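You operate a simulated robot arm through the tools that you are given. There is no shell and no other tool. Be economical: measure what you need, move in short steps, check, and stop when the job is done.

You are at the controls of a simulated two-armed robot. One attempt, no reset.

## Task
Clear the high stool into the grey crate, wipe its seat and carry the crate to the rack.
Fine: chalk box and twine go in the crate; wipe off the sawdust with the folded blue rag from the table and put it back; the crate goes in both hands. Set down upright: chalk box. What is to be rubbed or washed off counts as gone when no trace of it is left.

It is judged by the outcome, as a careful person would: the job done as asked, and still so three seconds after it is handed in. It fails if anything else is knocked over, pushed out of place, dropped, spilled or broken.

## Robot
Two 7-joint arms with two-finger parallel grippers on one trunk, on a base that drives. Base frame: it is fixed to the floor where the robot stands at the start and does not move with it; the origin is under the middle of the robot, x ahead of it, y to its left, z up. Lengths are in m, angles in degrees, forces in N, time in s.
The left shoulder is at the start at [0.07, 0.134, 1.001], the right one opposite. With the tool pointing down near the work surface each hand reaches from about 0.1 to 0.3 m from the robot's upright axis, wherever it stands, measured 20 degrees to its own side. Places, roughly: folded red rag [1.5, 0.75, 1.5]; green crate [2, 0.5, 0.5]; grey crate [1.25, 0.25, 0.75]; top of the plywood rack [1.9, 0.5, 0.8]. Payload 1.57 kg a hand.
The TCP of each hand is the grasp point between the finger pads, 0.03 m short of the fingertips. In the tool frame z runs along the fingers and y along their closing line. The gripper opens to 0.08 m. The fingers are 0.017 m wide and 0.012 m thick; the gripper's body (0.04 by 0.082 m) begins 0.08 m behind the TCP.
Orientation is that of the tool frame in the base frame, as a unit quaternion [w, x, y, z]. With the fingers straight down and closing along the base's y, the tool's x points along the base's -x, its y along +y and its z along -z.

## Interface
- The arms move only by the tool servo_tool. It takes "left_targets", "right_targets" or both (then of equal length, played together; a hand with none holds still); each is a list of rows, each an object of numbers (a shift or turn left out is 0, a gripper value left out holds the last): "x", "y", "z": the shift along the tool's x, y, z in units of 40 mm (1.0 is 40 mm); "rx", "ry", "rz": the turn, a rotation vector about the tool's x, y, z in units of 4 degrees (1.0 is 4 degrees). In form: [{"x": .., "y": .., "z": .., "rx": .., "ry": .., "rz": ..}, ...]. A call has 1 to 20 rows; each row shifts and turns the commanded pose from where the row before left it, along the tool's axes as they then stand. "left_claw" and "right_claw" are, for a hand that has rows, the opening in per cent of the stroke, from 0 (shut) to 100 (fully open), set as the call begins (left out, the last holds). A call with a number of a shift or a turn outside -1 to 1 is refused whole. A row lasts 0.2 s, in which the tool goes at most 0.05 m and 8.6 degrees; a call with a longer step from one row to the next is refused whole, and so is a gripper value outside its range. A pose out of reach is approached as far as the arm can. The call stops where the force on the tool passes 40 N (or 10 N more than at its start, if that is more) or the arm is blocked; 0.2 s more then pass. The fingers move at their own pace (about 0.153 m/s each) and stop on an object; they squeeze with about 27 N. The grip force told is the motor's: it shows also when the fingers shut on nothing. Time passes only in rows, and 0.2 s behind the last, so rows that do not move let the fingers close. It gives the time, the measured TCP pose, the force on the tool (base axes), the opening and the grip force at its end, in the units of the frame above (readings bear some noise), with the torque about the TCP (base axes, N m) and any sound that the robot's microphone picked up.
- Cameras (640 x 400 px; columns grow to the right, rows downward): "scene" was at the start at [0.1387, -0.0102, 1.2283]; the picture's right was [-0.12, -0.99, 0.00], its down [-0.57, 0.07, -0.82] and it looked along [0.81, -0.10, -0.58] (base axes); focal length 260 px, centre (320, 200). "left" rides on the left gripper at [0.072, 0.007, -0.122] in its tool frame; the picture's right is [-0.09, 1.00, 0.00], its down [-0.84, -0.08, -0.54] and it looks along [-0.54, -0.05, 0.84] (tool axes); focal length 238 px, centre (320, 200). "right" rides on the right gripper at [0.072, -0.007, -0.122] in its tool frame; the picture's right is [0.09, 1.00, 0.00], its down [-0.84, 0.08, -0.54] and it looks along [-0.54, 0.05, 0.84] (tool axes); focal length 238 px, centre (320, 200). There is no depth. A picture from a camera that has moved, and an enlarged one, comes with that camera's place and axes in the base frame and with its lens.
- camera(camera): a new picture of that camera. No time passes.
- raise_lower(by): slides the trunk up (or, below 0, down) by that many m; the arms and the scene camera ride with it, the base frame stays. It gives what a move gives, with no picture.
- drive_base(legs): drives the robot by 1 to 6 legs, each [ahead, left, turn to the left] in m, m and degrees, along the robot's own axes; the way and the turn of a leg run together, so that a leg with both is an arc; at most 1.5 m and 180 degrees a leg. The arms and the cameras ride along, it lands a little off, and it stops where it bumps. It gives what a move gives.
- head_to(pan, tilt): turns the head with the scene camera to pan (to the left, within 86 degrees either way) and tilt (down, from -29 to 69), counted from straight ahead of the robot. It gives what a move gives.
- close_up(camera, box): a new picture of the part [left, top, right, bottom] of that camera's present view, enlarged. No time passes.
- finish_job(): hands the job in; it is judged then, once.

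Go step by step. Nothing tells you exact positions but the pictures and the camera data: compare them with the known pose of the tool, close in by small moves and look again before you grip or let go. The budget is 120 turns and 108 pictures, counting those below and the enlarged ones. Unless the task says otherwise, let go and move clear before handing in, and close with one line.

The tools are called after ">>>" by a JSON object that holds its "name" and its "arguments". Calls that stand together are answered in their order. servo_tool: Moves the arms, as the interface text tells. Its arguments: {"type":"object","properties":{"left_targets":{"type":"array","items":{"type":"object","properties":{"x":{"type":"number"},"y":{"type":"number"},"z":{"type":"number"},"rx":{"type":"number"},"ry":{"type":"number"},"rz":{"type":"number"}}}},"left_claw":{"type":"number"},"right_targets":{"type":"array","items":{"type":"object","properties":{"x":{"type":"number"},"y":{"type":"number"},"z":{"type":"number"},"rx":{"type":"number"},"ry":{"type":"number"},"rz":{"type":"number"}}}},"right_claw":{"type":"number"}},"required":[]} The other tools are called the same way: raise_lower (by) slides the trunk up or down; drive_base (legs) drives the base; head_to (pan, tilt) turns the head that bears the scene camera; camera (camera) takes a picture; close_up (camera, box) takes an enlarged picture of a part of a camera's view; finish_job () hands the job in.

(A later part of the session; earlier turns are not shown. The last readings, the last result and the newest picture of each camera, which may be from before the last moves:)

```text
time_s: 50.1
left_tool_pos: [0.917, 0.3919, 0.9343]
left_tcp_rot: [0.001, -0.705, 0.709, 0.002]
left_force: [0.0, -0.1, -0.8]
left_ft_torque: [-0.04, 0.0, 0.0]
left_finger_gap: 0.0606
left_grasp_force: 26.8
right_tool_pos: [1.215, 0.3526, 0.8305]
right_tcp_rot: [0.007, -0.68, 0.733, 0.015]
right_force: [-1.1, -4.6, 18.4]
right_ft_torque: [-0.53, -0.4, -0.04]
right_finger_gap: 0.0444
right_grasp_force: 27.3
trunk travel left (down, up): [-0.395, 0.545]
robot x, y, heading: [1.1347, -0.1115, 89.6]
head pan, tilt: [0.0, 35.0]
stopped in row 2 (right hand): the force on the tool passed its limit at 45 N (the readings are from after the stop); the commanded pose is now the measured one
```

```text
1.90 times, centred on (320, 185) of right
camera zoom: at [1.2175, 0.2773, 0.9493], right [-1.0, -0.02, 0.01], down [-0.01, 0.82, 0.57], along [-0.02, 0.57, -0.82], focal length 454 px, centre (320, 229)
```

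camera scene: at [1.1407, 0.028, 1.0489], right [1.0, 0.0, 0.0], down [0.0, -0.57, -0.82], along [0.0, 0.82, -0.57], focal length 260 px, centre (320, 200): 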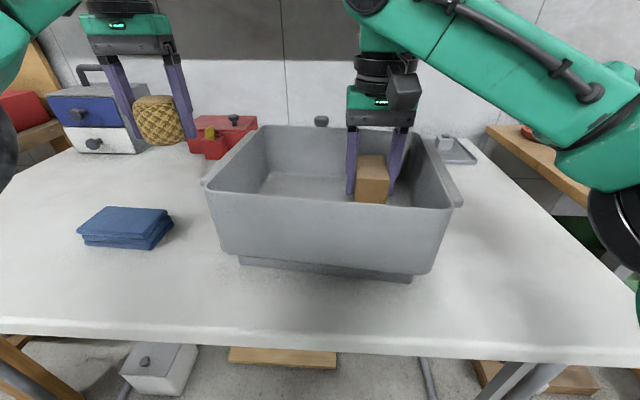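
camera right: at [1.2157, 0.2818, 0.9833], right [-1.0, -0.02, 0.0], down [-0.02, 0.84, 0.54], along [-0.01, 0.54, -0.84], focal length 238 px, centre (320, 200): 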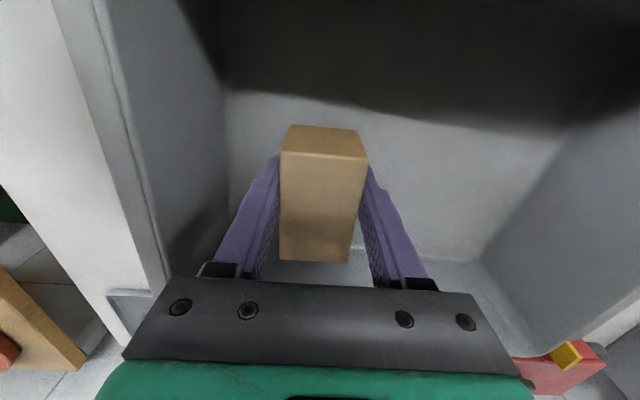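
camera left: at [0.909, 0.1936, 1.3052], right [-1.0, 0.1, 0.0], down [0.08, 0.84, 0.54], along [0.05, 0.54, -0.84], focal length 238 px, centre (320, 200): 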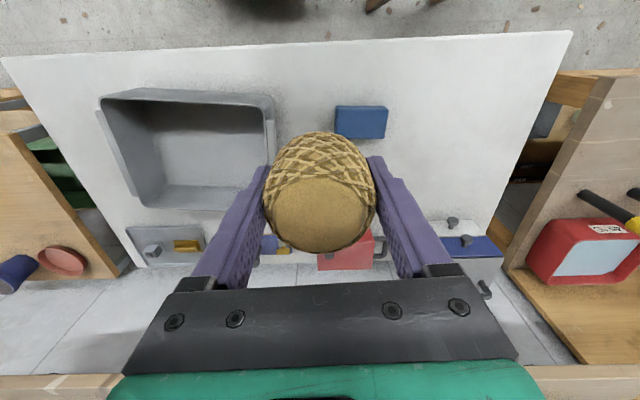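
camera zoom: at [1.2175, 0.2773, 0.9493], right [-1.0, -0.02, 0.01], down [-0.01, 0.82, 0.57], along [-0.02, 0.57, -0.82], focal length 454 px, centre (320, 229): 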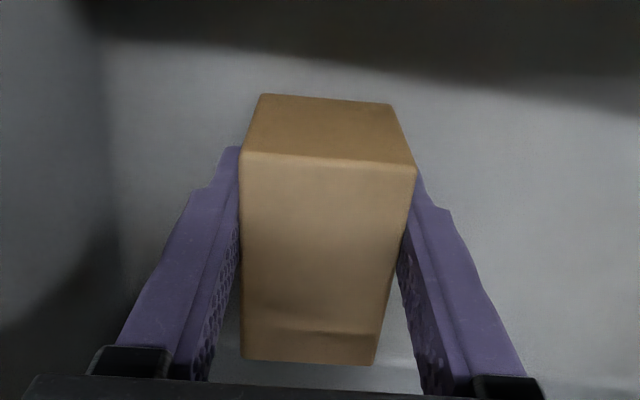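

Contact with the crate floor at TCP z ≈ 0.831. I relieve the pressure and let go.

>>> {"name": "servo_tool", "arguments": {"right_targets": [{"z": -0.06}, {}]}}

>>> {"name": "servo_tool", "arguments": {"right_targets": [{}, {}, {}], "right_claw": 75}}

>>> {"name": "camera", "arguments": {"camera": "right"}}

```text
time_s: 50.7
left_tool_pos: [0.9159, 0.3937, 0.9347]
left_tcp_rot: [0.001, -0.706, 0.709, 0.001]
left_force: [0.2, -0.9, -0.8]
left_ft_torque: [0.01, -0.03, 0.02]
left_finger_gap: 0.0605
left_grasp_force: 27.3
right_tool_pos: [1.2147, 0.3547, 0.8308]
right_tcp_rot: [0.007, -0.68, 0.733, 0.012]
right_force: [0.6, -4.6, 9.0]
right_ft_torque: [-0.36, -0.19, -0.14]
right_finger_gap: 0.0444
right_grasp_force: 27.5
trunk travel left (down, up): [-0.395, 0.545]
robot x, y, heading: [1.1379, -0.1117, 89.7]
head pan, tilt: [0.0, 35.0]
```

```text
time_s: 51.5
left_tool_pos: [0.9164, 0.3933, 0.9342]
left_tcp_rot: [0.001, -0.705, 0.709, 0.001]
left_force: [-0.7, -0.4, -1.1]
left_ft_torque: [0.01, 0.02, -0.02]
left_finger_gap: 0.0603
left_grasp_force: 27.1
right_tool_pos: [1.2148, 0.3543, 0.8306]
right_tcp_rot: [0.007, -0.68, 0.733, 0.013]
right_force: [-2.8, 0.0, 9.4]
right_ft_torque: [-0.1, -0.23, -0.01]
right_finger_gap: 0.0571
right_grasp_force: 0.0
trunk travel left (down, up): [-0.395, 0.545]
robot x, y, heading: [1.1387, -0.1157, 89.6]
head pan, tilt: [0.0, 35.0]
```

```text
74 pictures are left
camera right: at [1.2168, 0.2799, 0.9497], right [-1.0, -0.02, 0.01], down [-0.01, 0.83, 0.56], along [-0.01, 0.56, -0.83], focal length 238 px, centre (320, 200)
```

right: 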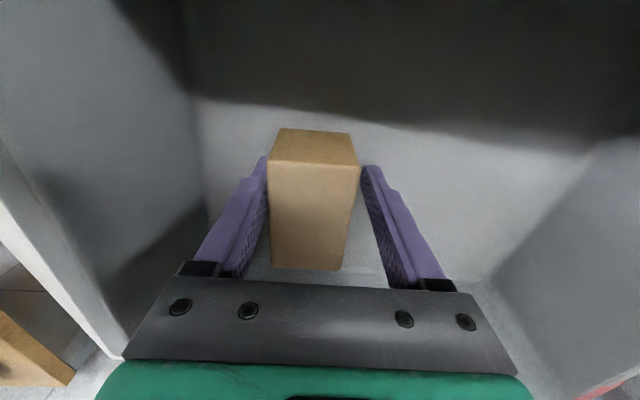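

>>> {"name": "servo_tool", "arguments": {"right_targets": [{"z": -0.2}, {}]}}

>>> {"name": "camera", "arguments": {"camera": "right"}}

```text
time_s: 52.1
left_tool_pos: [0.9175, 0.3952, 0.9338]
left_tcp_rot: [0.002, -0.705, 0.709, 0.0]
left_force: [0.4, 0.5, -0.5]
left_ft_torque: [0.02, 0.0, -0.01]
left_finger_gap: 0.0605
left_grasp_force: 26.7
right_tool_pos: [1.2169, 0.3551, 0.8383]
right_tcp_rot: [0.005, -0.679, 0.734, 0.01]
right_force: [0.5, -0.1, 0.6]
right_ft_torque: [0.0, -0.02, 0.01]
right_finger_gap: 0.0601
right_grasp_force: 0.2
trunk travel left (down, up): [-0.395, 0.545]
robot x, y, heading: [1.1396, -0.109, 89.8]
head pan, tilt: [0.0, 35.0]
```

```text
73 pictures are left
camera right: at [1.2181, 0.2806, 0.9574], right [-1.0, -0.02, 0.01], down [-0.01, 0.83, 0.56], along [-0.01, 0.56, -0.83], focal length 238 px, centre (320, 200)
```

right: 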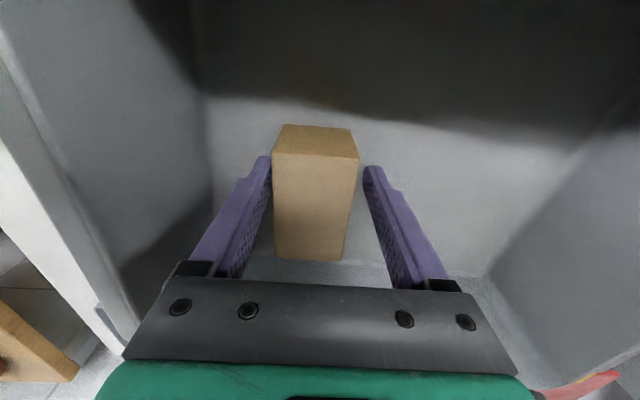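

The chalk box stands free and upright in the crate. I raise the trunk, move the right hand aside and bring the left over the crate's left half.

>>> {"name": "servo_tool", "arguments": {"right_targets": [{"z": -0.8}, {"z": -0.8}, {"z": -0.8}, {}]}}

>>> {"name": "raise_lower", "arguments": {"by": 0.13}}

>>> {"name": "servo_tool", "arguments": {"right_targets": [{"y": -0.8}, {"y": -0.8}, {"y": -0.8}, {"y": -0.8}, {}, {}], "left_targets": [{"y": -0.9, "x": 0.17}, {"y": -0.9, "x": 0.17}, {"y": -0.9, "x": 0.17}, {"y": -0.9, "x": 0.17}, {"y": -0.9, "x": 0.17}, {}]}}

>>> {"name": "camera", "arguments": {"camera": "left"}}

>>> {"name": "camera", "arguments": {"camera": "scene"}}

```text
time_s: 53.1
left_tool_pos: [0.9167, 0.3956, 0.9331]
left_tcp_rot: [0.0, -0.705, 0.709, 0.0]
left_force: [-0.3, -0.7, -1.1]
left_ft_torque: [-0.03, 0.01, 0.0]
left_finger_gap: 0.0606
left_grasp_force: 26.9
right_tool_pos: [1.2165, 0.3542, 0.933]
right_tcp_rot: [0.004, -0.679, 0.734, 0.012]
right_force: [0.2, 0.2, -0.2]
right_ft_torque: [0.01, -0.02, 0.02]
right_finger_gap: 0.06
right_grasp_force: 0.1
trunk travel left (down, up): [-0.395, 0.545]
robot x, y, heading: [1.1417, -0.1111, 89.5]
head pan, tilt: [0.0, 35.0]
```

```text
time_s: 54.6
left_tool_pos: [0.9174, 0.3951, 1.0637]
left_tcp_rot: [0.001, -0.706, 0.708, 0.0]
left_force: [-0.6, -0.3, -0.4]
left_ft_torque: [0.0, 0.0, -0.02]
left_finger_gap: 0.0603
left_grasp_force: 26.8
right_tool_pos: [1.2162, 0.3525, 1.0636]
right_tcp_rot: [0.006, -0.68, 0.733, 0.012]
right_force: [0.2, -0.2, 0.2]
right_ft_torque: [-0.01, -0.02, -0.01]
right_finger_gap: 0.0602
right_grasp_force: 0.1
trunk travel left (down, up): [-0.525, 0.415]
robot x, y, heading: [1.1404, -0.1087, 89.7]
head pan, tilt: [0.0, 35.0]
```

```text
time_s: 56.0
left_tool_pos: [1.0969, 0.3598, 1.0641]
left_tcp_rot: [0.0, -0.706, 0.708, 0.0]
left_force: [-0.9, 0.2, -0.8]
left_ft_torque: [0.0, -0.03, 0.01]
left_finger_gap: 0.0604
left_grasp_force: 26.8
right_tool_pos: [1.3443, 0.3422, 1.0646]
right_tcp_rot: [0.006, -0.68, 0.734, 0.011]
right_force: [-0.1, -0.2, 0.3]
right_ft_torque: [0.01, -0.01, -0.02]
right_finger_gap: 0.0598
right_grasp_force: 0.0
trunk travel left (down, up): [-0.525, 0.415]
robot x, y, heading: [1.1413, -0.1149, 89.5]
head pan, tilt: [0.0, 35.0]
```

```text
72 pictures are left
camera left: at [1.0899, 0.2862, 1.1863], right [-1.0, 0.1, 0.0], down [0.08, 0.84, 0.54], along [0.05, 0.54, -0.84], focal length 238 px, centre (320, 200)
```

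left: 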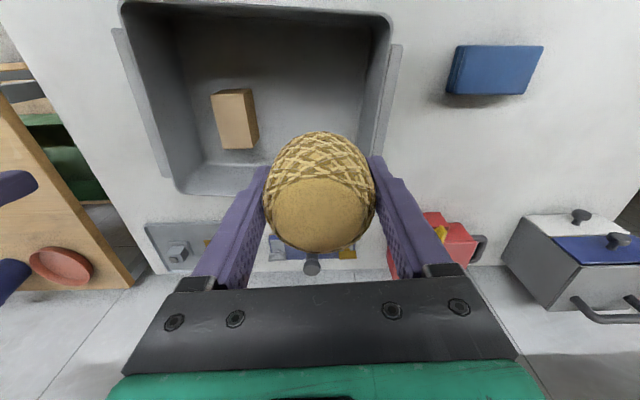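

```text
71 pictures are left
camera scene: at [1.1401, 0.0281, 1.1789], right [1.0, 0.0, 0.0], down [0.0, -0.57, -0.82], along [0.0, 0.82, -0.57], focal length 260 px, centre (320, 200)
```

scene: 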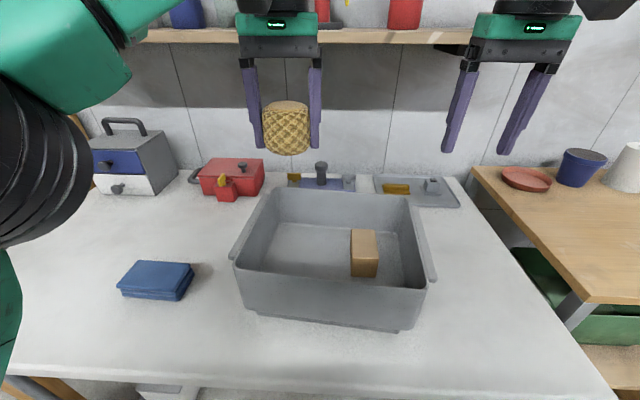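

Left hand is over the left half. I move the right hand further away, nudge the left, then lower the trunk.

>>> {"name": "servo_tool", "arguments": {"right_targets": [{"y": -0.8}, {"y": -0.8}, {"y": -0.6}, {"z": -0.9}, {"z": -0.9}, {}], "left_targets": [{"y": -0.15}, {}, {}, {}, {}, {}]}}

>>> {"name": "raise_lower", "arguments": {"by": -0.2}}

>>> {"name": "camera", "arguments": {"camera": "left"}}

```text
time_s: 57.5
left_tool_pos: [1.1053, 0.36, 1.0645]
left_tcp_rot: [0.0, -0.705, 0.709, 0.001]
left_force: [0.4, -0.3, -0.9]
left_ft_torque: [0.04, 0.0, -0.03]
left_finger_gap: 0.0604
left_grasp_force: 26.7
right_tool_pos: [1.4308, 0.3326, 1.1051]
right_tcp_rot: [0.006, -0.68, 0.733, 0.013]
right_force: [0.4, -0.8, -1.4]
right_ft_torque: [-0.03, 0.01, 0.01]
right_finger_gap: 0.0597
right_grasp_force: 0.0
right hand out of reach, approached as far as the arm can: row 5
trunk travel left (down, up): [-0.525, 0.415]
robot x, y, heading: [1.1387, -0.1113, 89.9]
head pan, tilt: [0.0, 35.0]
```

```text
time_s: 59.6
left_tool_pos: [1.1038, 0.3583, 0.8647]
left_tcp_rot: [0.001, -0.706, 0.708, 0.001]
left_force: [0.4, -0.4, -0.2]
left_ft_torque: [0.0, -0.02, 0.02]
left_finger_gap: 0.0605
left_grasp_force: 26.6
right_tool_pos: [1.4274, 0.3308, 0.9051]
right_tcp_rot: [0.006, -0.679, 0.734, 0.012]
right_force: [-0.1, 1.1, 0.3]
right_ft_torque: [0.01, 0.02, -0.02]
right_finger_gap: 0.0599
right_grasp_force: 0.1
trunk travel left (down, up): [-0.325, 0.615]
robot x, y, heading: [1.1375, -0.1102, 89.7]
head pan, tilt: [0.0, 35.0]
```

```text
70 pictures are left
camera left: at [1.0965, 0.2864, 0.9861], right [-1.0, 0.1, 0.0], down [0.08, 0.84, 0.54], along [0.05, 0.54, -0.84], focal length 238 px, centre (320, 200)
```

left: 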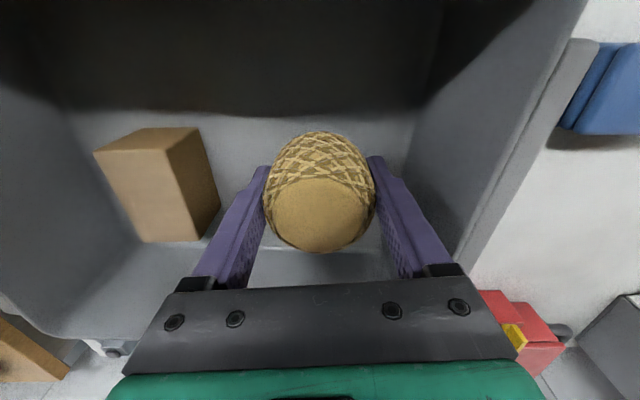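

>>> {"name": "servo_tool", "arguments": {"left_targets": [{"z": 0.35}, {"z": 0.3}, {}]}}

>>> {"name": "servo_tool", "arguments": {"left_targets": [{"z": 0.06}, {}]}}

```text
time_s: 60.4
left_tool_pos: [1.1031, 0.3586, 0.8375]
left_tcp_rot: [0.002, -0.706, 0.708, 0.001]
left_force: [-0.9, -0.3, -0.2]
left_ft_torque: [0.01, 0.01, 0.02]
left_finger_gap: 0.0603
left_grasp_force: 27.1
right_tool_pos: [1.4273, 0.331, 0.9046]
right_tcp_rot: [0.007, -0.679, 0.734, 0.012]
right_force: [0.0, 0.4, -0.2]
right_ft_torque: [-0.02, -0.01, -0.03]
right_finger_gap: 0.0599
right_grasp_force: 0.0
trunk travel left (down, up): [-0.325, 0.615]
robot x, y, heading: [1.1367, -0.1129, 89.7]
head pan, tilt: [0.0, 35.0]
```

```text
time_s: 61.0
left_tool_pos: [1.1036, 0.359, 0.8371]
left_tcp_rot: [0.002, -0.706, 0.708, 0.001]
left_force: [-0.3, -0.6, -0.2]
left_ft_torque: [-0.01, 0.02, 0.0]
left_finger_gap: 0.0603
left_grasp_force: 27.4
right_tool_pos: [1.429, 0.3308, 0.9038]
right_tcp_rot: [0.006, -0.679, 0.734, 0.012]
right_force: [0.5, 0.7, -0.1]
right_ft_torque: [-0.02, 0.01, 0.01]
right_finger_gap: 0.0598
right_grasp_force: 0.0
trunk travel left (down, up): [-0.325, 0.615]
robot x, y, heading: [1.1382, -0.1138, 89.8]
head pan, tilt: [0.0, 35.0]
```

>>> {"name": "servo_tool", "arguments": {"left_targets": [{"z": 0.1}, {}]}}

```text
time_s: 61.6
left_tool_pos: [1.1034, 0.3592, 0.8338]
left_tcp_rot: [0.003, -0.706, 0.708, 0.002]
left_force: [0.6, 3.8, 12.2]
left_ft_torque: [0.1, -0.28, 0.04]
left_finger_gap: 0.0605
left_grasp_force: 27.2
right_tool_pos: [1.4283, 0.33, 0.9062]
right_tcp_rot: [0.007, -0.68, 0.733, 0.012]
right_force: [0.2, -0.2, -0.5]
right_ft_torque: [0.0, 0.0, -0.02]
right_finger_gap: 0.0597
right_grasp_force: 0.0
trunk travel left (down, up): [-0.325, 0.615]
robot x, y, heading: [1.1372, -0.1109, 89.7]
head pan, tilt: [0.0, 35.0]
```

Touching the floor of the crate. I release and lift.

>>> {"name": "servo_tool", "arguments": {"left_targets": [{"z": -0.04}, {}, {}], "left_claw": 93}}

>>> {"name": "servo_tool", "arguments": {"left_targets": [{"z": -0.2}, {"z": -0.7}, {"z": -0.7}, {"z": -0.7}, {}]}}

>>> {"name": "camera", "arguments": {"camera": "left"}}

```text
time_s: 62.4
left_tool_pos: [1.1034, 0.3581, 0.8328]
left_tcp_rot: [0.002, -0.706, 0.709, 0.001]
left_force: [-0.8, -0.4, 0.5]
left_ft_torque: [-0.01, 0.01, 0.0]
left_finger_gap: 0.0746
left_grasp_force: 0.0
right_tool_pos: [1.4287, 0.3315, 0.9042]
right_tcp_rot: [0.007, -0.679, 0.734, 0.012]
right_force: [0.5, -0.7, 0.0]
right_ft_torque: [0.02, 0.0, -0.01]
right_finger_gap: 0.0598
right_grasp_force: 0.2
trunk travel left (down, up): [-0.325, 0.615]
robot x, y, heading: [1.1411, -0.1118, 89.8]
head pan, tilt: [0.0, 35.0]
```

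```text
time_s: 63.6
left_tool_pos: [1.1072, 0.3356, 0.8861]
left_tcp_rot: [-0.001, -0.704, 0.71, 0.003]
left_force: [-0.6, 0.4, -0.5]
left_ft_torque: [0.01, 0.0, 0.04]
left_finger_gap: 0.0742
left_grasp_force: 0.0
left hand out of reach, approached as far as the arm can: row 2, 3, 4
right_tool_pos: [1.4279, 0.3318, 0.904]
right_tcp_rot: [0.007, -0.68, 0.733, 0.012]
right_force: [-0.4, 0.2, -0.2]
right_ft_torque: [0.03, -0.01, 0.01]
right_finger_gap: 0.0602
right_grasp_force: 0.2
trunk travel left (down, up): [-0.325, 0.615]
robot x, y, heading: [1.1421, -0.1099, 89.9]
head pan, tilt: [0.0, 35.0]
```

```text
69 pictures are left
camera left: at [1.0999, 0.2627, 1.0065], right [-0.99, 0.1, 0.0], down [0.09, 0.83, 0.54], along [0.05, 0.54, -0.84], focal length 238 px, centre (320, 200)
```

left: 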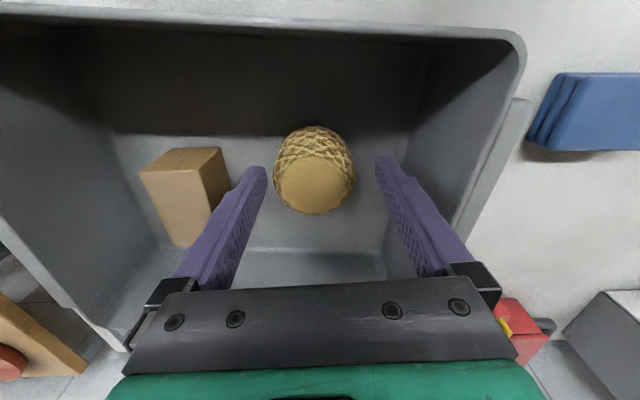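

Both items are in the crate. Next the rag: about (0.84, 0.34), 0.125 long in x and 0.065 in y, so I'll turn the left hand 90°. First raise and shift left a little.

>>> {"name": "raise_lower", "arguments": {"by": 0.17}}

>>> {"name": "drive_base", "arguments": {"legs": [[0, 0.11, 0]]}}

>>> {"name": "servo_tool", "arguments": {"left_targets": [{"rz": -1}, {"rz": -1}, {"rz": -1}, {"rz": -1}, {"rz": -1}, {"rz": -1}, {"rz": -1}, {"rz": -1}, {"rz": -1}, {"rz": -1}, {"rz": -1}, {"rz": -1}], "left_claw": 100}}

>>> {"name": "camera", "arguments": {"camera": "scene"}}

```text
time_s: 65.5
left_tool_pos: [1.1078, 0.3349, 1.0546]
left_tcp_rot: [-0.001, -0.704, 0.71, 0.002]
left_force: [0.1, -0.7, -0.1]
left_ft_torque: [0.01, -0.03, 0.0]
left_finger_gap: 0.0745
left_grasp_force: 0.1
right_tool_pos: [1.4277, 0.3319, 1.0744]
right_tcp_rot: [0.007, -0.68, 0.733, 0.012]
right_force: [-0.3, 0.1, 0.4]
right_ft_torque: [0.02, 0.02, 0.02]
right_finger_gap: 0.0602
right_grasp_force: 0.0
trunk travel left (down, up): [-0.495, 0.445]
robot x, y, heading: [1.1369, -0.1097, 89.5]
head pan, tilt: [0.0, 35.0]
```

```text
time_s: 66.7
left_tool_pos: [0.997, 0.3371, 1.0547]
left_tcp_rot: [-0.002, -0.703, 0.711, 0.001]
left_force: [-0.1, -0.2, -0.9]
left_ft_torque: [0.0, -0.04, -0.04]
left_finger_gap: 0.0745
left_grasp_force: 0.1
right_tool_pos: [1.3186, 0.3313, 1.0752]
right_tcp_rot: [0.007, -0.679, 0.734, 0.012]
right_force: [-0.5, 0.4, 0.9]
right_ft_torque: [-0.01, -0.03, -0.04]
right_finger_gap: 0.0599
right_grasp_force: 0.1
trunk travel left (down, up): [-0.495, 0.445]
robot x, y, heading: [1.0245, -0.1081, 89.5]
head pan, tilt: [0.0, 35.0]
```

```text
time_s: 69.3
left_tool_pos: [0.9976, 0.3363, 1.0558]
left_tcp_rot: [0.0, 0.932, -0.363, -0.002]
left_force: [-0.5, 0.2, -0.2]
left_ft_torque: [-0.02, -0.01, 0.01]
left_finger_gap: 0.08
left_grasp_force: 0.0
right_tool_pos: [1.3189, 0.3301, 1.0747]
right_tcp_rot: [0.007, -0.679, 0.734, 0.013]
right_force: [0.4, -0.5, 0.4]
right_ft_torque: [0.0, 0.01, -0.02]
right_finger_gap: 0.0601
right_grasp_force: 0.0
trunk travel left (down, up): [-0.495, 0.445]
robot x, y, heading: [1.0319, -0.1114, 89.7]
head pan, tilt: [0.0, 35.0]
```

```text
68 pictures are left
camera scene: at [1.0301, 0.0287, 1.1489], right [1.0, -0.01, 0.0], down [0.0, -0.57, -0.82], along [0.01, 0.82, -0.57], focal length 260 px, centre (320, 200)
```

scene: 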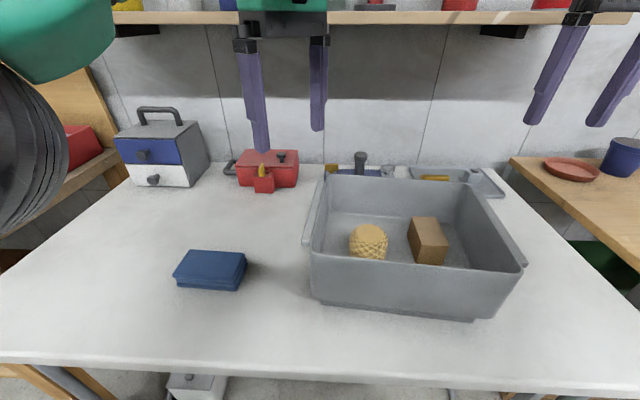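

Rotation works. I finish the turn and bring the hand above the rag.

>>> {"name": "servo_tool", "arguments": {"left_targets": [{"rz": -0.965}, {"rz": -0.965}, {"rz": -0.965}, {"rz": -0.965}, {"rz": -0.965}, {"rz": -0.965}, {"rz": -0.965}, {"rz": -0.965}, {"rz": -0.965}, {"rz": -0.965}, {"x": -0.8}, {"x": -0.8}, {"x": -0.8}, {"x": -0.8}, {"x": -0.7}, {}]}}

>>> {"name": "camera", "arguments": {"camera": "left"}}

>>> {"name": "camera", "arguments": {"camera": "scene"}}

```text
time_s: 72.7
left_tool_pos: [0.8395, 0.3444, 1.0572]
left_tcp_rot: [-0.001, 0.999, -0.035, -0.003]
left_force: [-0.6, -0.7, 0.0]
left_ft_torque: [-0.03, 0.0, -0.01]
left_finger_gap: 0.0798
left_grasp_force: 0.1
right_tool_pos: [1.3198, 0.3302, 1.0739]
right_tcp_rot: [0.006, -0.679, 0.734, 0.013]
right_force: [-0.1, -0.8, 0.1]
right_ft_torque: [0.0, 0.03, -0.02]
right_finger_gap: 0.0599
right_grasp_force: 0.3
trunk travel left (down, up): [-0.495, 0.445]
robot x, y, heading: [1.0276, -0.1096, 89.6]
head pan, tilt: [0.0, 35.0]
```

```text
67 pictures are left
camera left: at [0.911, 0.3326, 1.1774], right [-0.16, -0.99, 0.0], down [-0.83, 0.13, 0.55], along [-0.54, 0.09, -0.84], focal length 238 px, centre (320, 200)
```

left: 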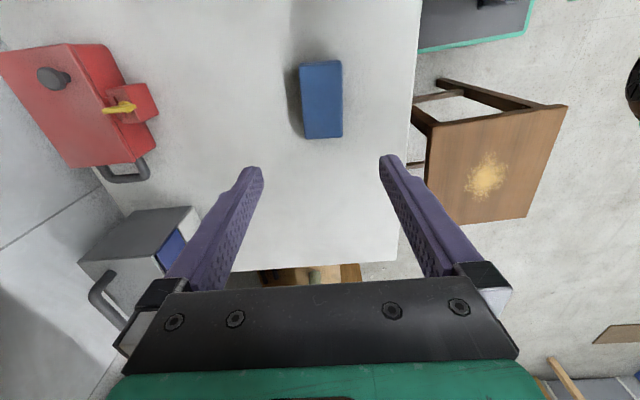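

```text
66 pictures are left
camera scene: at [1.0304, 0.0287, 1.1489], right [1.0, -0.01, 0.0], down [0.0, -0.57, -0.82], along [0.01, 0.82, -0.57], focal length 260 px, centre (320, 200)
```

scene: 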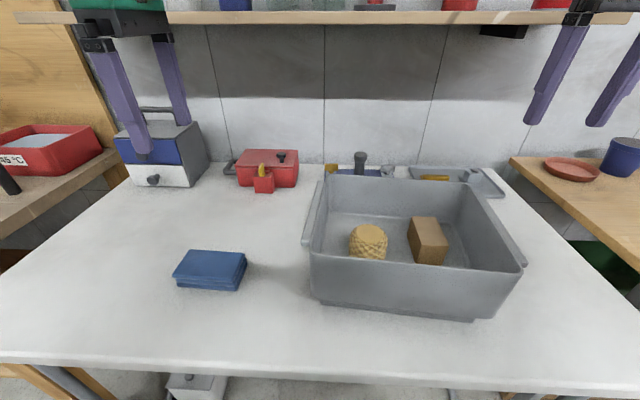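

Alignment over the rag is good. I draw the right hand back clear of the crate, then lower the trunk.

>>> {"name": "servo_tool", "arguments": {"right_targets": [{"x": 0.9}, {"x": 0.9}, {"x": 0.9}, {"x": 0.9}, {"x": 0.9}, {"x": 0.5}]}}

>>> {"name": "raise_lower", "arguments": {"by": -0.17}}

>>> {"name": "camera", "arguments": {"camera": "left"}}

>>> {"name": "camera", "arguments": {"camera": "scene"}}

```text
time_s: 74.1
left_tool_pos: [0.8393, 0.3444, 1.0566]
left_tcp_rot: [-0.001, 0.999, -0.035, -0.003]
left_force: [-1.0, -0.4, -1.0]
left_ft_torque: [0.0, -0.01, 0.02]
left_finger_gap: 0.0799
left_grasp_force: 0.0
right_tool_pos: [1.258, 0.2019, 1.0153]
right_tcp_rot: [0.007, -0.678, 0.735, 0.012]
right_force: [-0.9, -1.0, -0.8]
right_ft_torque: [-0.01, 0.06, -0.04]
right_finger_gap: 0.0603
right_grasp_force: 0.1
right hand out of reach, approached as far as the arm can: row 2, 3, 4, 5, 6
trunk travel left (down, up): [-0.495, 0.445]
robot x, y, heading: [1.0271, -0.1079, 89.8]
head pan, tilt: [0.0, 35.0]
```

```text
time_s: 76.1
left_tool_pos: [0.84, 0.3452, 0.8857]
left_tcp_rot: [-0.001, 0.999, -0.036, -0.002]
left_force: [0.4, -0.6, 0.5]
left_ft_torque: [0.03, 0.03, 0.02]
left_finger_gap: 0.0799
left_grasp_force: 0.0
right_tool_pos: [1.2584, 0.2035, 0.8452]
right_tcp_rot: [0.007, -0.678, 0.735, 0.014]
right_force: [-0.2, 0.7, 0.6]
right_ft_torque: [0.0, -0.02, 0.02]
right_finger_gap: 0.0599
right_grasp_force: 0.0
trunk travel left (down, up): [-0.325, 0.615]
robot x, y, heading: [1.0274, -0.1088, 89.5]
head pan, tilt: [0.0, 35.0]
```

```text
65 pictures are left
camera left: at [0.9109, 0.3324, 1.0075], right [-0.16, -0.99, 0.0], down [-0.83, 0.13, 0.55], along [-0.54, 0.09, -0.84], focal length 238 px, centre (320, 200)
```

left: 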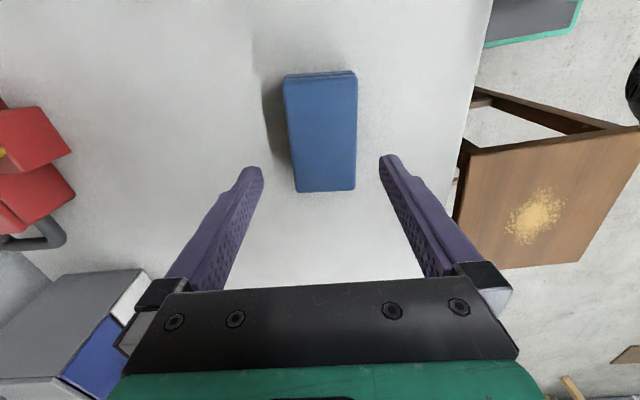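

```text
64 pictures are left
camera scene: at [1.0299, 0.0285, 0.9789], right [1.0, -0.01, 0.0], down [0.0, -0.57, -0.82], along [0.01, 0.82, -0.57], focal length 260 px, centre (320, 200)
```

scene: 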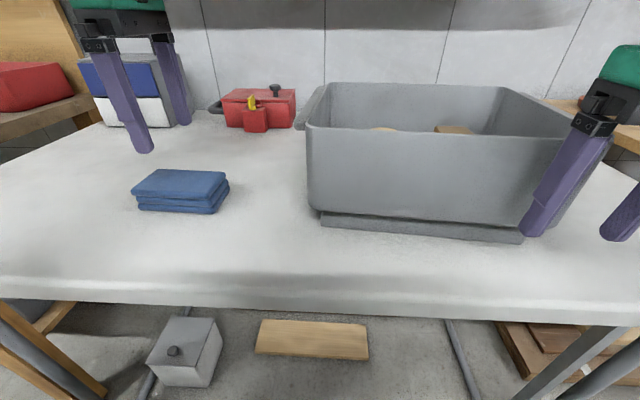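

Rag centre ≈ (0.834, 0.343). I descend around it.

>>> {"name": "servo_tool", "arguments": {"left_targets": [{"x": -0.15, "y": 0.05, "z": 0.6, "rz": 0.6}, {"z": 0.6}, {"z": 0.6}, {"z": 0.2}, {}]}}

>>> {"name": "camera", "arguments": {"camera": "left"}}

>>> {"name": "close_up", "arguments": {"camera": "scene", "box": [80, 100, 280, 230]}}

```text
time_s: 77.3
left_tool_pos: [0.8324, 0.3435, 0.8069]
left_tcp_rot: [-0.001, 0.998, -0.056, -0.003]
left_force: [0.9, -0.1, 0.2]
left_ft_torque: [0.0, 0.0, -0.02]
left_finger_gap: 0.08
left_grasp_force: 0.1
right_tool_pos: [1.2582, 0.2042, 0.8449]
right_tcp_rot: [0.007, -0.679, 0.734, 0.013]
right_force: [0.3, 0.5, 0.1]
right_ft_torque: [-0.01, 0.02, 0.0]
right_finger_gap: 0.0602
right_grasp_force: 0.0
trunk travel left (down, up): [-0.325, 0.615]
robot x, y, heading: [1.0272, -0.1108, 89.7]
head pan, tilt: [0.0, 35.0]
```

```text
63 pictures are left
camera left: at [0.9035, 0.3276, 0.9277], right [-0.2, -0.98, 0.0], down [-0.82, 0.17, 0.55], along [-0.53, 0.11, -0.84], focal length 238 px, centre (320, 200)
```

left: 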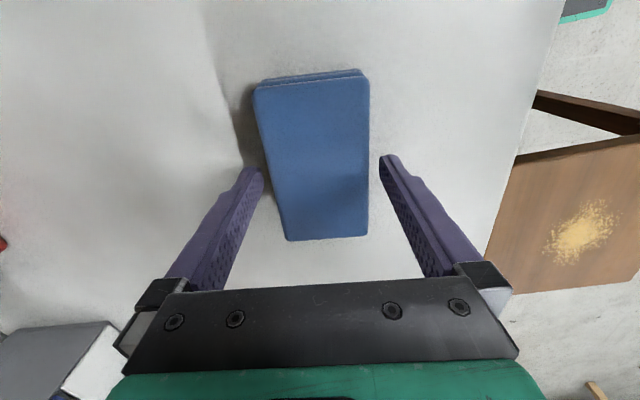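

```text
3.08 times, centred on (180, 165) of scene
camera zoom: at [1.0299, 0.0286, 0.9789], right [1.0, -0.01, 0.0], down [0.0, -0.57, -0.82], along [0.01, 0.82, -0.57], focal length 799 px, centre (751, 308)
```

zoom: 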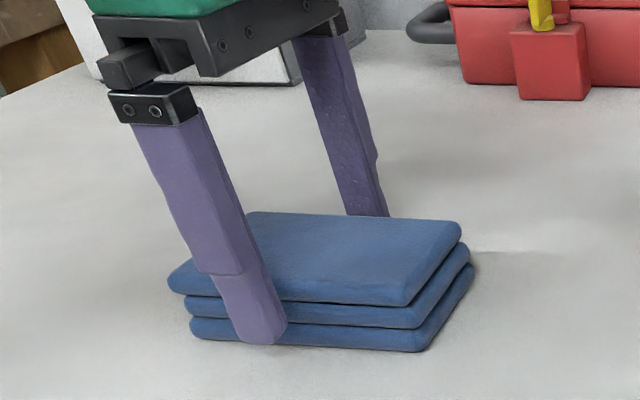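

Aligned. Down a centimetre and close.

>>> {"name": "servo_tool", "arguments": {"left_targets": [{"z": 0.25}, {}]}}

>>> {"name": "servo_tool", "arguments": {"left_targets": [{}, {}, {}, {}], "left_claw": 0}}

>>> {"name": "servo_tool", "arguments": {"left_targets": [{"z": -0.4}, {"z": -0.7}, {"z": -0.7}, {}]}}

>>> {"name": "close_up", "arguments": {"camera": "scene", "box": [80, 50, 280, 230]}}

>>> {"name": "camera", "arguments": {"camera": "left"}}

```text
time_s: 77.9
left_tool_pos: [0.8329, 0.343, 0.7952]
left_tcp_rot: [-0.001, 0.998, -0.056, -0.003]
left_force: [0.1, 0.1, -0.3]
left_ft_torque: [0.03, 0.01, -0.01]
left_finger_gap: 0.0799
left_grasp_force: 0.0
right_tool_pos: [1.2582, 0.2022, 0.8457]
right_tcp_rot: [0.007, -0.679, 0.734, 0.013]
right_force: [-0.8, 0.3, 0.0]
right_ft_torque: [0.01, 0.03, -0.02]
right_finger_gap: 0.0599
right_grasp_force: 0.1
trunk travel left (down, up): [-0.325, 0.615]
robot x, y, heading: [1.0293, -0.1126, 89.7]
head pan, tilt: [0.0, 35.0]
```

```text
time_s: 78.9
left_tool_pos: [0.8324, 0.3429, 0.7964]
left_tcp_rot: [-0.001, 0.998, -0.056, -0.002]
left_force: [0.6, 0.4, 0.4]
left_ft_torque: [-0.01, 0.0, 0.03]
left_finger_gap: 0.0638
left_grasp_force: 27.3
right_tool_pos: [1.2583, 0.2026, 0.8453]
right_tcp_rot: [0.007, -0.679, 0.734, 0.013]
right_force: [-0.4, 0.0, 0.4]
right_ft_torque: [-0.02, -0.02, 0.04]
right_finger_gap: 0.06
right_grasp_force: 0.2
trunk travel left (down, up): [-0.325, 0.615]
robot x, y, heading: [1.0261, -0.1096, 89.6]
head pan, tilt: [0.0, 35.0]
```

```text
time_s: 79.9
left_tool_pos: [0.8346, 0.3446, 0.869]
left_tcp_rot: [-0.001, 0.998, -0.057, -0.003]
left_force: [1.0, 0.3, -1.1]
left_ft_torque: [0.03, 0.02, 0.0]
left_finger_gap: 0.0639
left_grasp_force: 27.4
right_tool_pos: [1.2576, 0.2044, 0.8447]
right_tcp_rot: [0.006, -0.679, 0.734, 0.014]
right_force: [0.9, 0.5, -0.5]
right_ft_torque: [0.01, 0.01, -0.01]
right_finger_gap: 0.0599
right_grasp_force: 0.1
trunk travel left (down, up): [-0.325, 0.615]
robot x, y, heading: [1.0301, -0.1075, 89.8]
head pan, tilt: [0.0, 35.0]
```

```text
2.22 times, centred on (180, 140) of scene
camera zoom: at [1.0296, 0.0289, 0.9788], right [1.0, -0.01, 0.0], down [0.0, -0.57, -0.82], along [0.01, 0.82, -0.57], focal length 577 px, centre (631, 333)
```

zoom: 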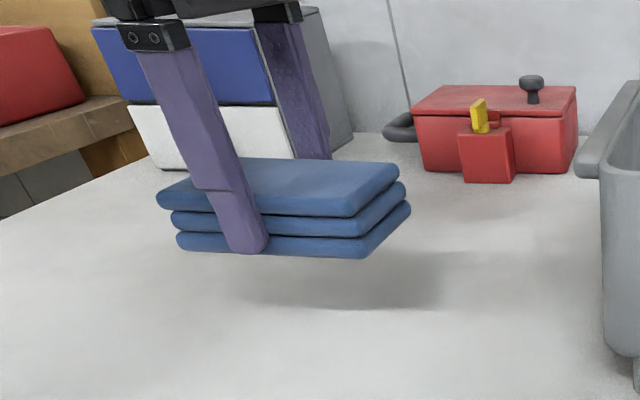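

```text
60 pictures are left
camera left: at [0.9042, 0.3291, 0.99], right [-0.2, -0.98, 0.0], down [-0.82, 0.17, 0.55], along [-0.53, 0.11, -0.84], focal length 238 px, centre (320, 200)
```

left: 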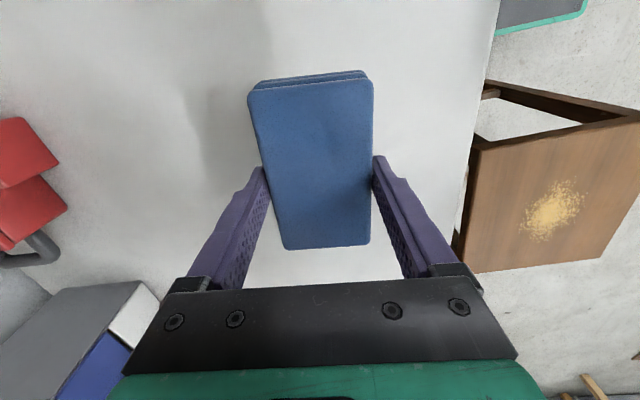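

The rag is held. I raise the trunk, back away, and move to the south side of the stool.

>>> {"name": "raise_lower", "arguments": {"by": 0.15}}

>>> {"name": "drive_base", "arguments": {"legs": [[-0.42, 0, 0], [0, 0.34, 0]]}}

>>> {"name": "head_to", "arguments": {"pan": 10, "tilt": 55}}

>>> {"name": "camera", "arguments": {"camera": "scene"}}

>>> {"name": "camera", "arguments": {"camera": "left"}}

```text
time_s: 81.6
left_tool_pos: [0.8337, 0.3451, 1.0179]
left_tcp_rot: [-0.001, 0.998, -0.056, -0.003]
left_force: [-0.6, 1.0, -1.2]
left_ft_torque: [0.01, -0.01, 0.0]
left_finger_gap: 0.0642
left_grasp_force: 26.6
right_tool_pos: [1.258, 0.2024, 0.9953]
right_tcp_rot: [0.007, -0.678, 0.735, 0.013]
right_force: [-0.4, -0.8, -0.4]
right_ft_torque: [0.02, 0.01, -0.06]
right_finger_gap: 0.06
right_grasp_force: 0.1
trunk travel left (down, up): [-0.475, 0.465]
robot x, y, heading: [1.0283, -0.1114, 89.7]
head pan, tilt: [0.0, 35.0]
```

```text
time_s: 86.0
left_tool_pos: [0.4927, -0.0729, 1.0193]
left_tcp_rot: [-0.001, 0.998, -0.057, -0.002]
left_force: [-0.7, -0.3, -1.1]
left_ft_torque: [0.01, 0.02, -0.05]
left_finger_gap: 0.0641
left_grasp_force: 26.9
right_tool_pos: [0.9167, -0.2155, 0.9964]
right_tcp_rot: [0.007, -0.678, 0.735, 0.013]
right_force: [-0.8, -0.1, 0.2]
right_ft_torque: [0.01, -0.02, 0.0]
right_finger_gap: 0.0597
right_grasp_force: 0.0
trunk travel left (down, up): [-0.475, 0.465]
robot x, y, heading: [0.6874, -0.5282, 89.5]
head pan, tilt: [0.0, 35.0]
```

```text
time_s: 86.8
left_tool_pos: [0.4935, -0.0727, 1.0185]
left_tcp_rot: [-0.001, 0.998, -0.057, -0.002]
left_force: [0.1, -0.4, -0.2]
left_ft_torque: [0.03, -0.01, -0.01]
left_finger_gap: 0.0641
left_grasp_force: 26.8
right_tool_pos: [0.9174, -0.2159, 0.9952]
right_tcp_rot: [0.006, -0.678, 0.735, 0.013]
right_force: [0.2, 0.1, 0.0]
right_ft_torque: [-0.01, -0.01, -0.01]
right_finger_gap: 0.0599
right_grasp_force: 0.2
trunk travel left (down, up): [-0.475, 0.465]
robot x, y, heading: [0.6838, -0.5254, 89.3]
head pan, tilt: [10.0, 55.0]
```

```text
59 pictures are left
camera scene: at [0.6763, -0.4062, 1.1007], right [0.99, 0.16, 0.0], down [0.13, -0.81, -0.57], along [-0.09, 0.57, -0.82], focal length 260 px, centre (320, 200)
```

scene: 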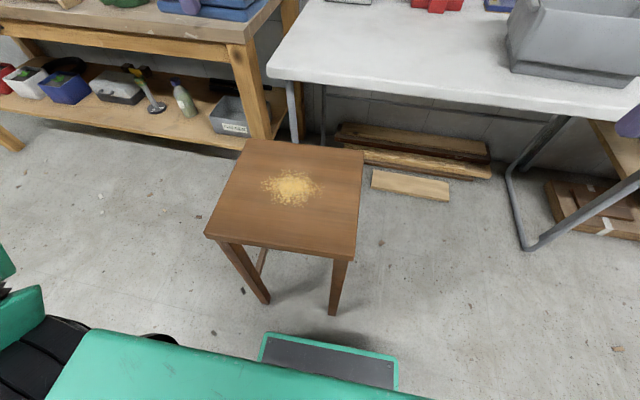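

```text
58 pictures are left
camera left: at [0.5642, -0.0887, 1.1399], right [-0.2, -0.98, 0.0], down [-0.82, 0.17, 0.55], along [-0.54, 0.11, -0.84], focal length 238 px, centre (320, 200)
```

left: 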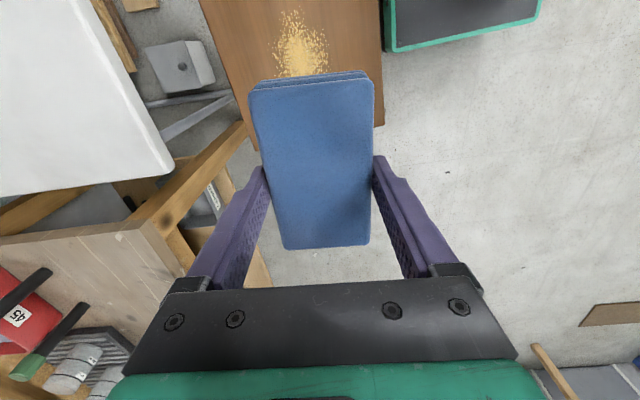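

Sawdust patch spans about x 0.485–0.62, y −0.10…0. I nudge ahead, lower, and bring the rag over the near side of the patch.

>>> {"name": "drive_base", "arguments": {"legs": [[0.03, 0, 0]]}}

>>> {"name": "raise_lower", "arguments": {"by": -0.3}}

>>> {"name": "servo_tool", "arguments": {"left_targets": [{"x": 0.6, "y": 0.5}, {"x": 0.6, "y": 0.5}, {"x": 0.3, "y": 0.6}, {"x": 0.25, "y": 0.6}, {}]}}

>>> {"name": "camera", "arguments": {"camera": "scene"}}

```text
time_s: 87.7
left_tool_pos: [0.4942, -0.0451, 1.019]
left_tcp_rot: [-0.001, 0.998, -0.057, -0.003]
left_force: [-0.1, -0.1, -1.0]
left_ft_torque: [0.0, -0.01, 0.0]
left_finger_gap: 0.0642
left_grasp_force: 27.3
right_tool_pos: [0.9169, -0.1872, 0.9964]
right_tcp_rot: [0.006, -0.678, 0.735, 0.013]
right_force: [0.1, 0.7, -0.1]
right_ft_torque: [-0.03, 0.02, -0.01]
right_finger_gap: 0.0599
right_grasp_force: 0.1
trunk travel left (down, up): [-0.475, 0.465]
robot x, y, heading: [0.6885, -0.5003, 89.5]
head pan, tilt: [10.0, 55.0]
```

```text
time_s: 90.7
left_tool_pos: [0.494, -0.0435, 0.7182]
left_tcp_rot: [-0.002, 0.998, -0.056, -0.002]
left_force: [0.7, -0.9, -0.8]
left_ft_torque: [0.01, -0.01, 0.01]
left_finger_gap: 0.064
left_grasp_force: 27.6
right_tool_pos: [0.9166, -0.1859, 0.6949]
right_tcp_rot: [0.006, -0.678, 0.735, 0.013]
right_force: [0.3, 0.2, -0.6]
right_ft_torque: [0.05, -0.01, 0.0]
right_finger_gap: 0.0602
right_grasp_force: 0.1
trunk travel left (down, up): [-0.175, 0.765]
robot x, y, heading: [0.6831, -0.4988, 89.5]
head pan, tilt: [10.0, 55.0]
```

```text
time_s: 91.9
left_tool_pos: [0.554, -0.141, 0.7164]
left_tcp_rot: [-0.001, 0.998, -0.056, -0.002]
left_force: [0.5, 0.2, -0.8]
left_ft_torque: [0.02, 0.03, 0.0]
left_finger_gap: 0.0641
left_grasp_force: 26.5
right_tool_pos: [0.9168, -0.1868, 0.6965]
right_tcp_rot: [0.007, -0.678, 0.735, 0.013]
right_force: [0.1, 0.5, -0.2]
right_ft_torque: [-0.01, 0.02, 0.01]
right_finger_gap: 0.0601
right_grasp_force: 0.0
trunk travel left (down, up): [-0.175, 0.765]
robot x, y, heading: [0.69, -0.4997, 89.5]
head pan, tilt: [10.0, 55.0]
```

```text
57 pictures are left
camera scene: at [0.6764, -0.3773, 0.8006], right [0.99, 0.17, 0.0], down [0.14, -0.81, -0.57], along [-0.09, 0.57, -0.82], focal length 260 px, centre (320, 200)
```

scene: 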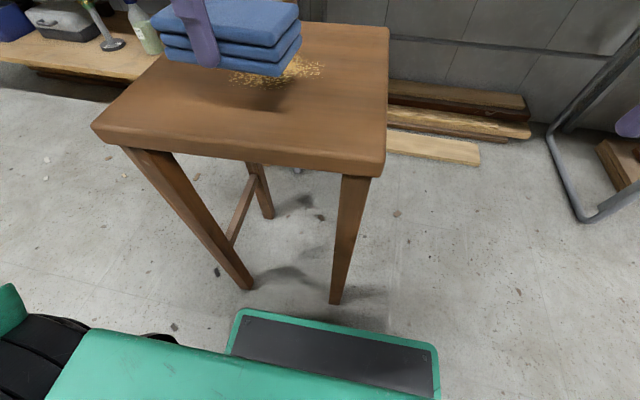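

I descend slowly onto the seat.

>>> {"name": "servo_tool", "arguments": {"left_targets": [{"z": 0.5}, {"z": 0.5}, {"z": 0.3}, {}]}}

>>> {"name": "servo_tool", "arguments": {"left_targets": [{"z": 0.12}, {}]}}

```text
time_s: 92.9
left_tool_pos: [0.5526, -0.1412, 0.6642]
left_tcp_rot: [-0.002, 0.998, -0.056, -0.003]
left_force: [1.6, 1.2, -0.9]
left_ft_torque: [0.04, -0.01, 0.02]
left_finger_gap: 0.0639
left_grasp_force: 27.3
right_tool_pos: [0.9168, -0.1863, 0.6967]
right_tcp_rot: [0.007, -0.678, 0.735, 0.013]
right_force: [0.3, 0.3, 0.4]
right_ft_torque: [-0.01, -0.03, -0.02]
right_finger_gap: 0.0597
right_grasp_force: 0.1
trunk travel left (down, up): [-0.175, 0.765]
robot x, y, heading: [0.6847, -0.4973, 89.6]
head pan, tilt: [10.0, 55.0]
```

```text
time_s: 93.5
left_tool_pos: [0.5528, -0.1397, 0.6606]
left_tcp_rot: [-0.001, 0.998, -0.057, -0.002]
left_force: [0.4, -0.9, -1.1]
left_ft_torque: [0.02, 0.02, -0.01]
left_finger_gap: 0.064
left_grasp_force: 26.7
right_tool_pos: [0.9188, -0.1862, 0.6954]
right_tcp_rot: [0.006, -0.678, 0.735, 0.013]
right_force: [-0.3, -0.4, -0.6]
right_ft_torque: [0.0, -0.02, 0.01]
right_finger_gap: 0.0598
right_grasp_force: 0.1
trunk travel left (down, up): [-0.175, 0.765]
robot x, y, heading: [0.6878, -0.4993, 89.5]
head pan, tilt: [10.0, 55.0]
```

>>> {"name": "servo_tool", "arguments": {"left_targets": [{"z": 0.12}, {}]}}

>>> {"name": "servo_tool", "arguments": {"left_targets": [{"z": 0.1}, {}]}}

```text
time_s: 94.1
left_tool_pos: [0.5535, -0.1396, 0.6566]
left_tcp_rot: [-0.002, 0.998, -0.056, -0.002]
left_force: [-0.3, 0.6, 3.7]
left_ft_torque: [-0.11, 0.0, -0.04]
left_finger_gap: 0.0639
left_grasp_force: 27.5
right_tool_pos: [0.9175, -0.1881, 0.6955]
right_tcp_rot: [0.006, -0.678, 0.735, 0.013]
right_force: [0.1, 0.9, -0.5]
right_ft_torque: [0.01, -0.01, 0.0]
right_finger_gap: 0.0599
right_grasp_force: 0.0
trunk travel left (down, up): [-0.175, 0.765]
robot x, y, heading: [0.6883, -0.4969, 89.4]
head pan, tilt: [10.0, 55.0]
```

```text
time_s: 94.7
left_tool_pos: [0.5546, -0.1397, 0.6542]
left_tcp_rot: [-0.005, 0.998, -0.056, -0.002]
left_force: [-4.0, 7.5, 29.8]
left_ft_torque: [0.33, 0.06, 0.04]
left_finger_gap: 0.0644
left_grasp_force: 27.0
right_tool_pos: [0.9169, -0.1873, 0.6957]
right_tcp_rot: [0.006, -0.678, 0.735, 0.014]
right_force: [0.6, -1.0, 0.0]
right_ft_torque: [-0.04, 0.0, 0.0]
right_finger_gap: 0.0601
right_grasp_force: 0.0
trunk travel left (down, up): [-0.175, 0.765]
robot x, y, heading: [0.685, -0.5018, 89.4]
head pan, tilt: [10.0, 55.0]
```

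Contact at z ≈ 0.657. I ease the pressure and sweep forward across the patch and back.

>>> {"name": "servo_tool", "arguments": {"left_targets": [{"z": -0.05}, {"y": -0.5, "x": -0.055}, {"y": -0.5, "x": -0.055}, {"y": -0.5, "x": -0.055}, {"y": -0.5, "x": -0.055}, {"y": -0.5, "x": -0.055}, {"y": -0.5, "x": -0.055}, {"y": -0.5, "x": -0.055}, {"y": -0.5, "x": -0.055}, {"y": -0.3}, {}]}}

>>> {"name": "camera", "arguments": {"camera": "scene"}}

```text
time_s: 97.1
left_tool_pos: [0.5543, 0.0329, 0.6552]
left_tcp_rot: [-0.002, 0.998, -0.057, -0.003]
left_force: [0.3, 0.9, -0.4]
left_ft_torque: [0.04, 0.0, -0.04]
left_finger_gap: 0.0643
left_grasp_force: 26.7
right_tool_pos: [0.9166, -0.1862, 0.6951]
right_tcp_rot: [0.006, -0.678, 0.735, 0.013]
right_force: [0.0, -0.1, 0.3]
right_ft_torque: [-0.01, -0.01, 0.0]
right_finger_gap: 0.0598
right_grasp_force: 0.0
trunk travel left (down, up): [-0.175, 0.765]
robot x, y, heading: [0.6849, -0.4989, 89.5]
head pan, tilt: [10.0, 55.0]
```

```text
56 pictures are left
camera scene: at [0.6764, -0.3772, 0.8006], right [0.99, 0.17, 0.0], down [0.14, -0.81, -0.57], along [-0.09, 0.57, -0.82], focal length 260 px, centre (320, 200)
```

scene: 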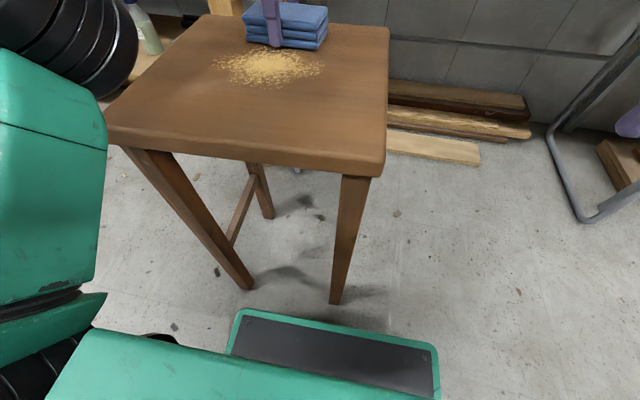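

The rag lost contact, the dust is unchanged. I press a little more and sweep back.

>>> {"name": "servo_tool", "arguments": {"left_targets": [{"z": 0.1}, {}]}}

```text
time_s: 97.7
left_tool_pos: [0.5559, 0.0329, 0.653]
left_tcp_rot: [-0.004, 0.998, -0.056, -0.002]
left_force: [-2.5, 10.8, 22.1]
left_ft_torque: [0.06, 0.21, -0.07]
left_finger_gap: 0.0639
left_grasp_force: 26.9
right_tool_pos: [0.9176, -0.1868, 0.696]
right_tcp_rot: [0.007, -0.678, 0.735, 0.014]
right_force: [1.4, -0.3, -0.1]
right_ft_torque: [0.01, 0.04, -0.02]
right_finger_gap: 0.0597
right_grasp_force: 0.1
trunk travel left (down, up): [-0.175, 0.765]
robot x, y, heading: [0.685, -0.4961, 89.8]
head pan, tilt: [10.0, 55.0]
```

>>> {"name": "servo_tool", "arguments": {"left_targets": [{"y": 0.5, "x": 0.055}, {"y": 0.5, "x": 0.055}, {"y": 0.5, "x": 0.055}, {"y": 0.5, "x": 0.055}, {"y": 0.5, "x": 0.055}, {"y": 0.5, "x": 0.055}, {"y": 0.5, "x": 0.055}, {"y": 0.5, "x": 0.055}]}}

>>> {"name": "camera", "arguments": {"camera": "scene"}}

```text
time_s: 99.5
left_tool_pos: [0.5539, -0.1288, 0.6517]
left_tcp_rot: [-0.002, 0.998, -0.056, -0.003]
left_force: [-0.2, 11.3, 29.4]
left_ft_torque: [0.49, 0.08, -0.05]
left_finger_gap: 0.0641
left_grasp_force: 27.1
right_tool_pos: [0.9182, -0.1876, 0.6954]
right_tcp_rot: [0.007, -0.678, 0.735, 0.014]
right_force: [-0.9, -0.4, 0.6]
right_ft_torque: [-0.01, 0.0, 0.02]
right_finger_gap: 0.0599
right_grasp_force: 0.0
trunk travel left (down, up): [-0.175, 0.765]
robot x, y, heading: [0.6866, -0.5009, 89.6]
head pan, tilt: [10.0, 55.0]
```

```text
55 pictures are left
camera scene: at [0.6771, -0.3783, 0.801], right [0.99, 0.17, 0.0], down [0.13, -0.81, -0.57], along [-0.1, 0.57, -0.82], focal length 260 px, centre (320, 200)
```

scene: 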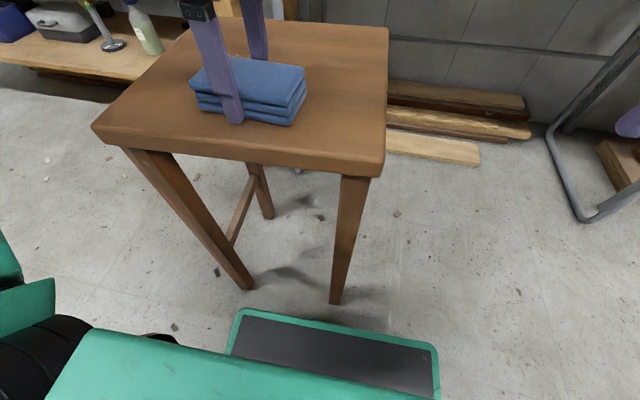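

Most is gone in one sweep. I look closely for remains.

>>> {"name": "close_up", "arguments": {"camera": "scene", "box": [130, 15, 400, 180]}}

>>> {"name": "camera", "arguments": {"camera": "left"}}

```text
2.37 times, centred on (265, 98) of scene
camera zoom: at [0.6771, -0.3783, 0.801], right [0.99, 0.17, 0.0], down [0.13, -0.81, -0.57], along [-0.1, 0.57, -0.82], focal length 616 px, centre (450, 443)
```

zoom: 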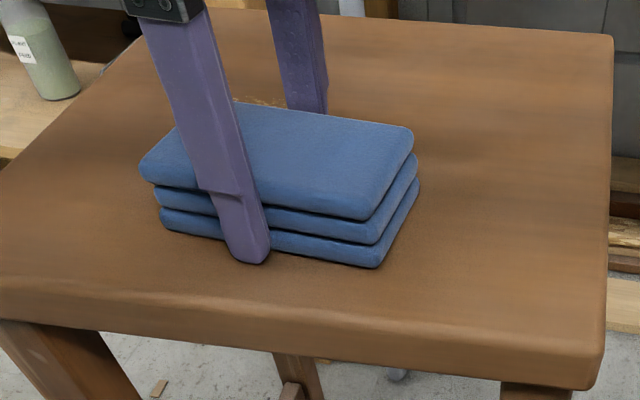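

```text
53 pictures are left
camera left: at [0.6251, -0.1446, 0.7726], right [-0.2, -0.98, -0.01], down [-0.82, 0.17, 0.55], along [-0.54, 0.12, -0.84], focal length 238 px, centre (320, 200)
```

left: 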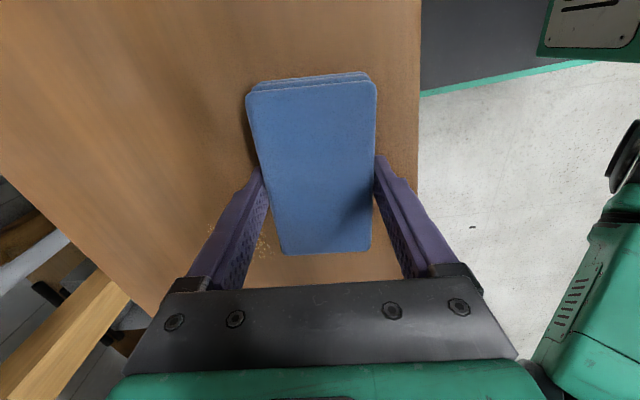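

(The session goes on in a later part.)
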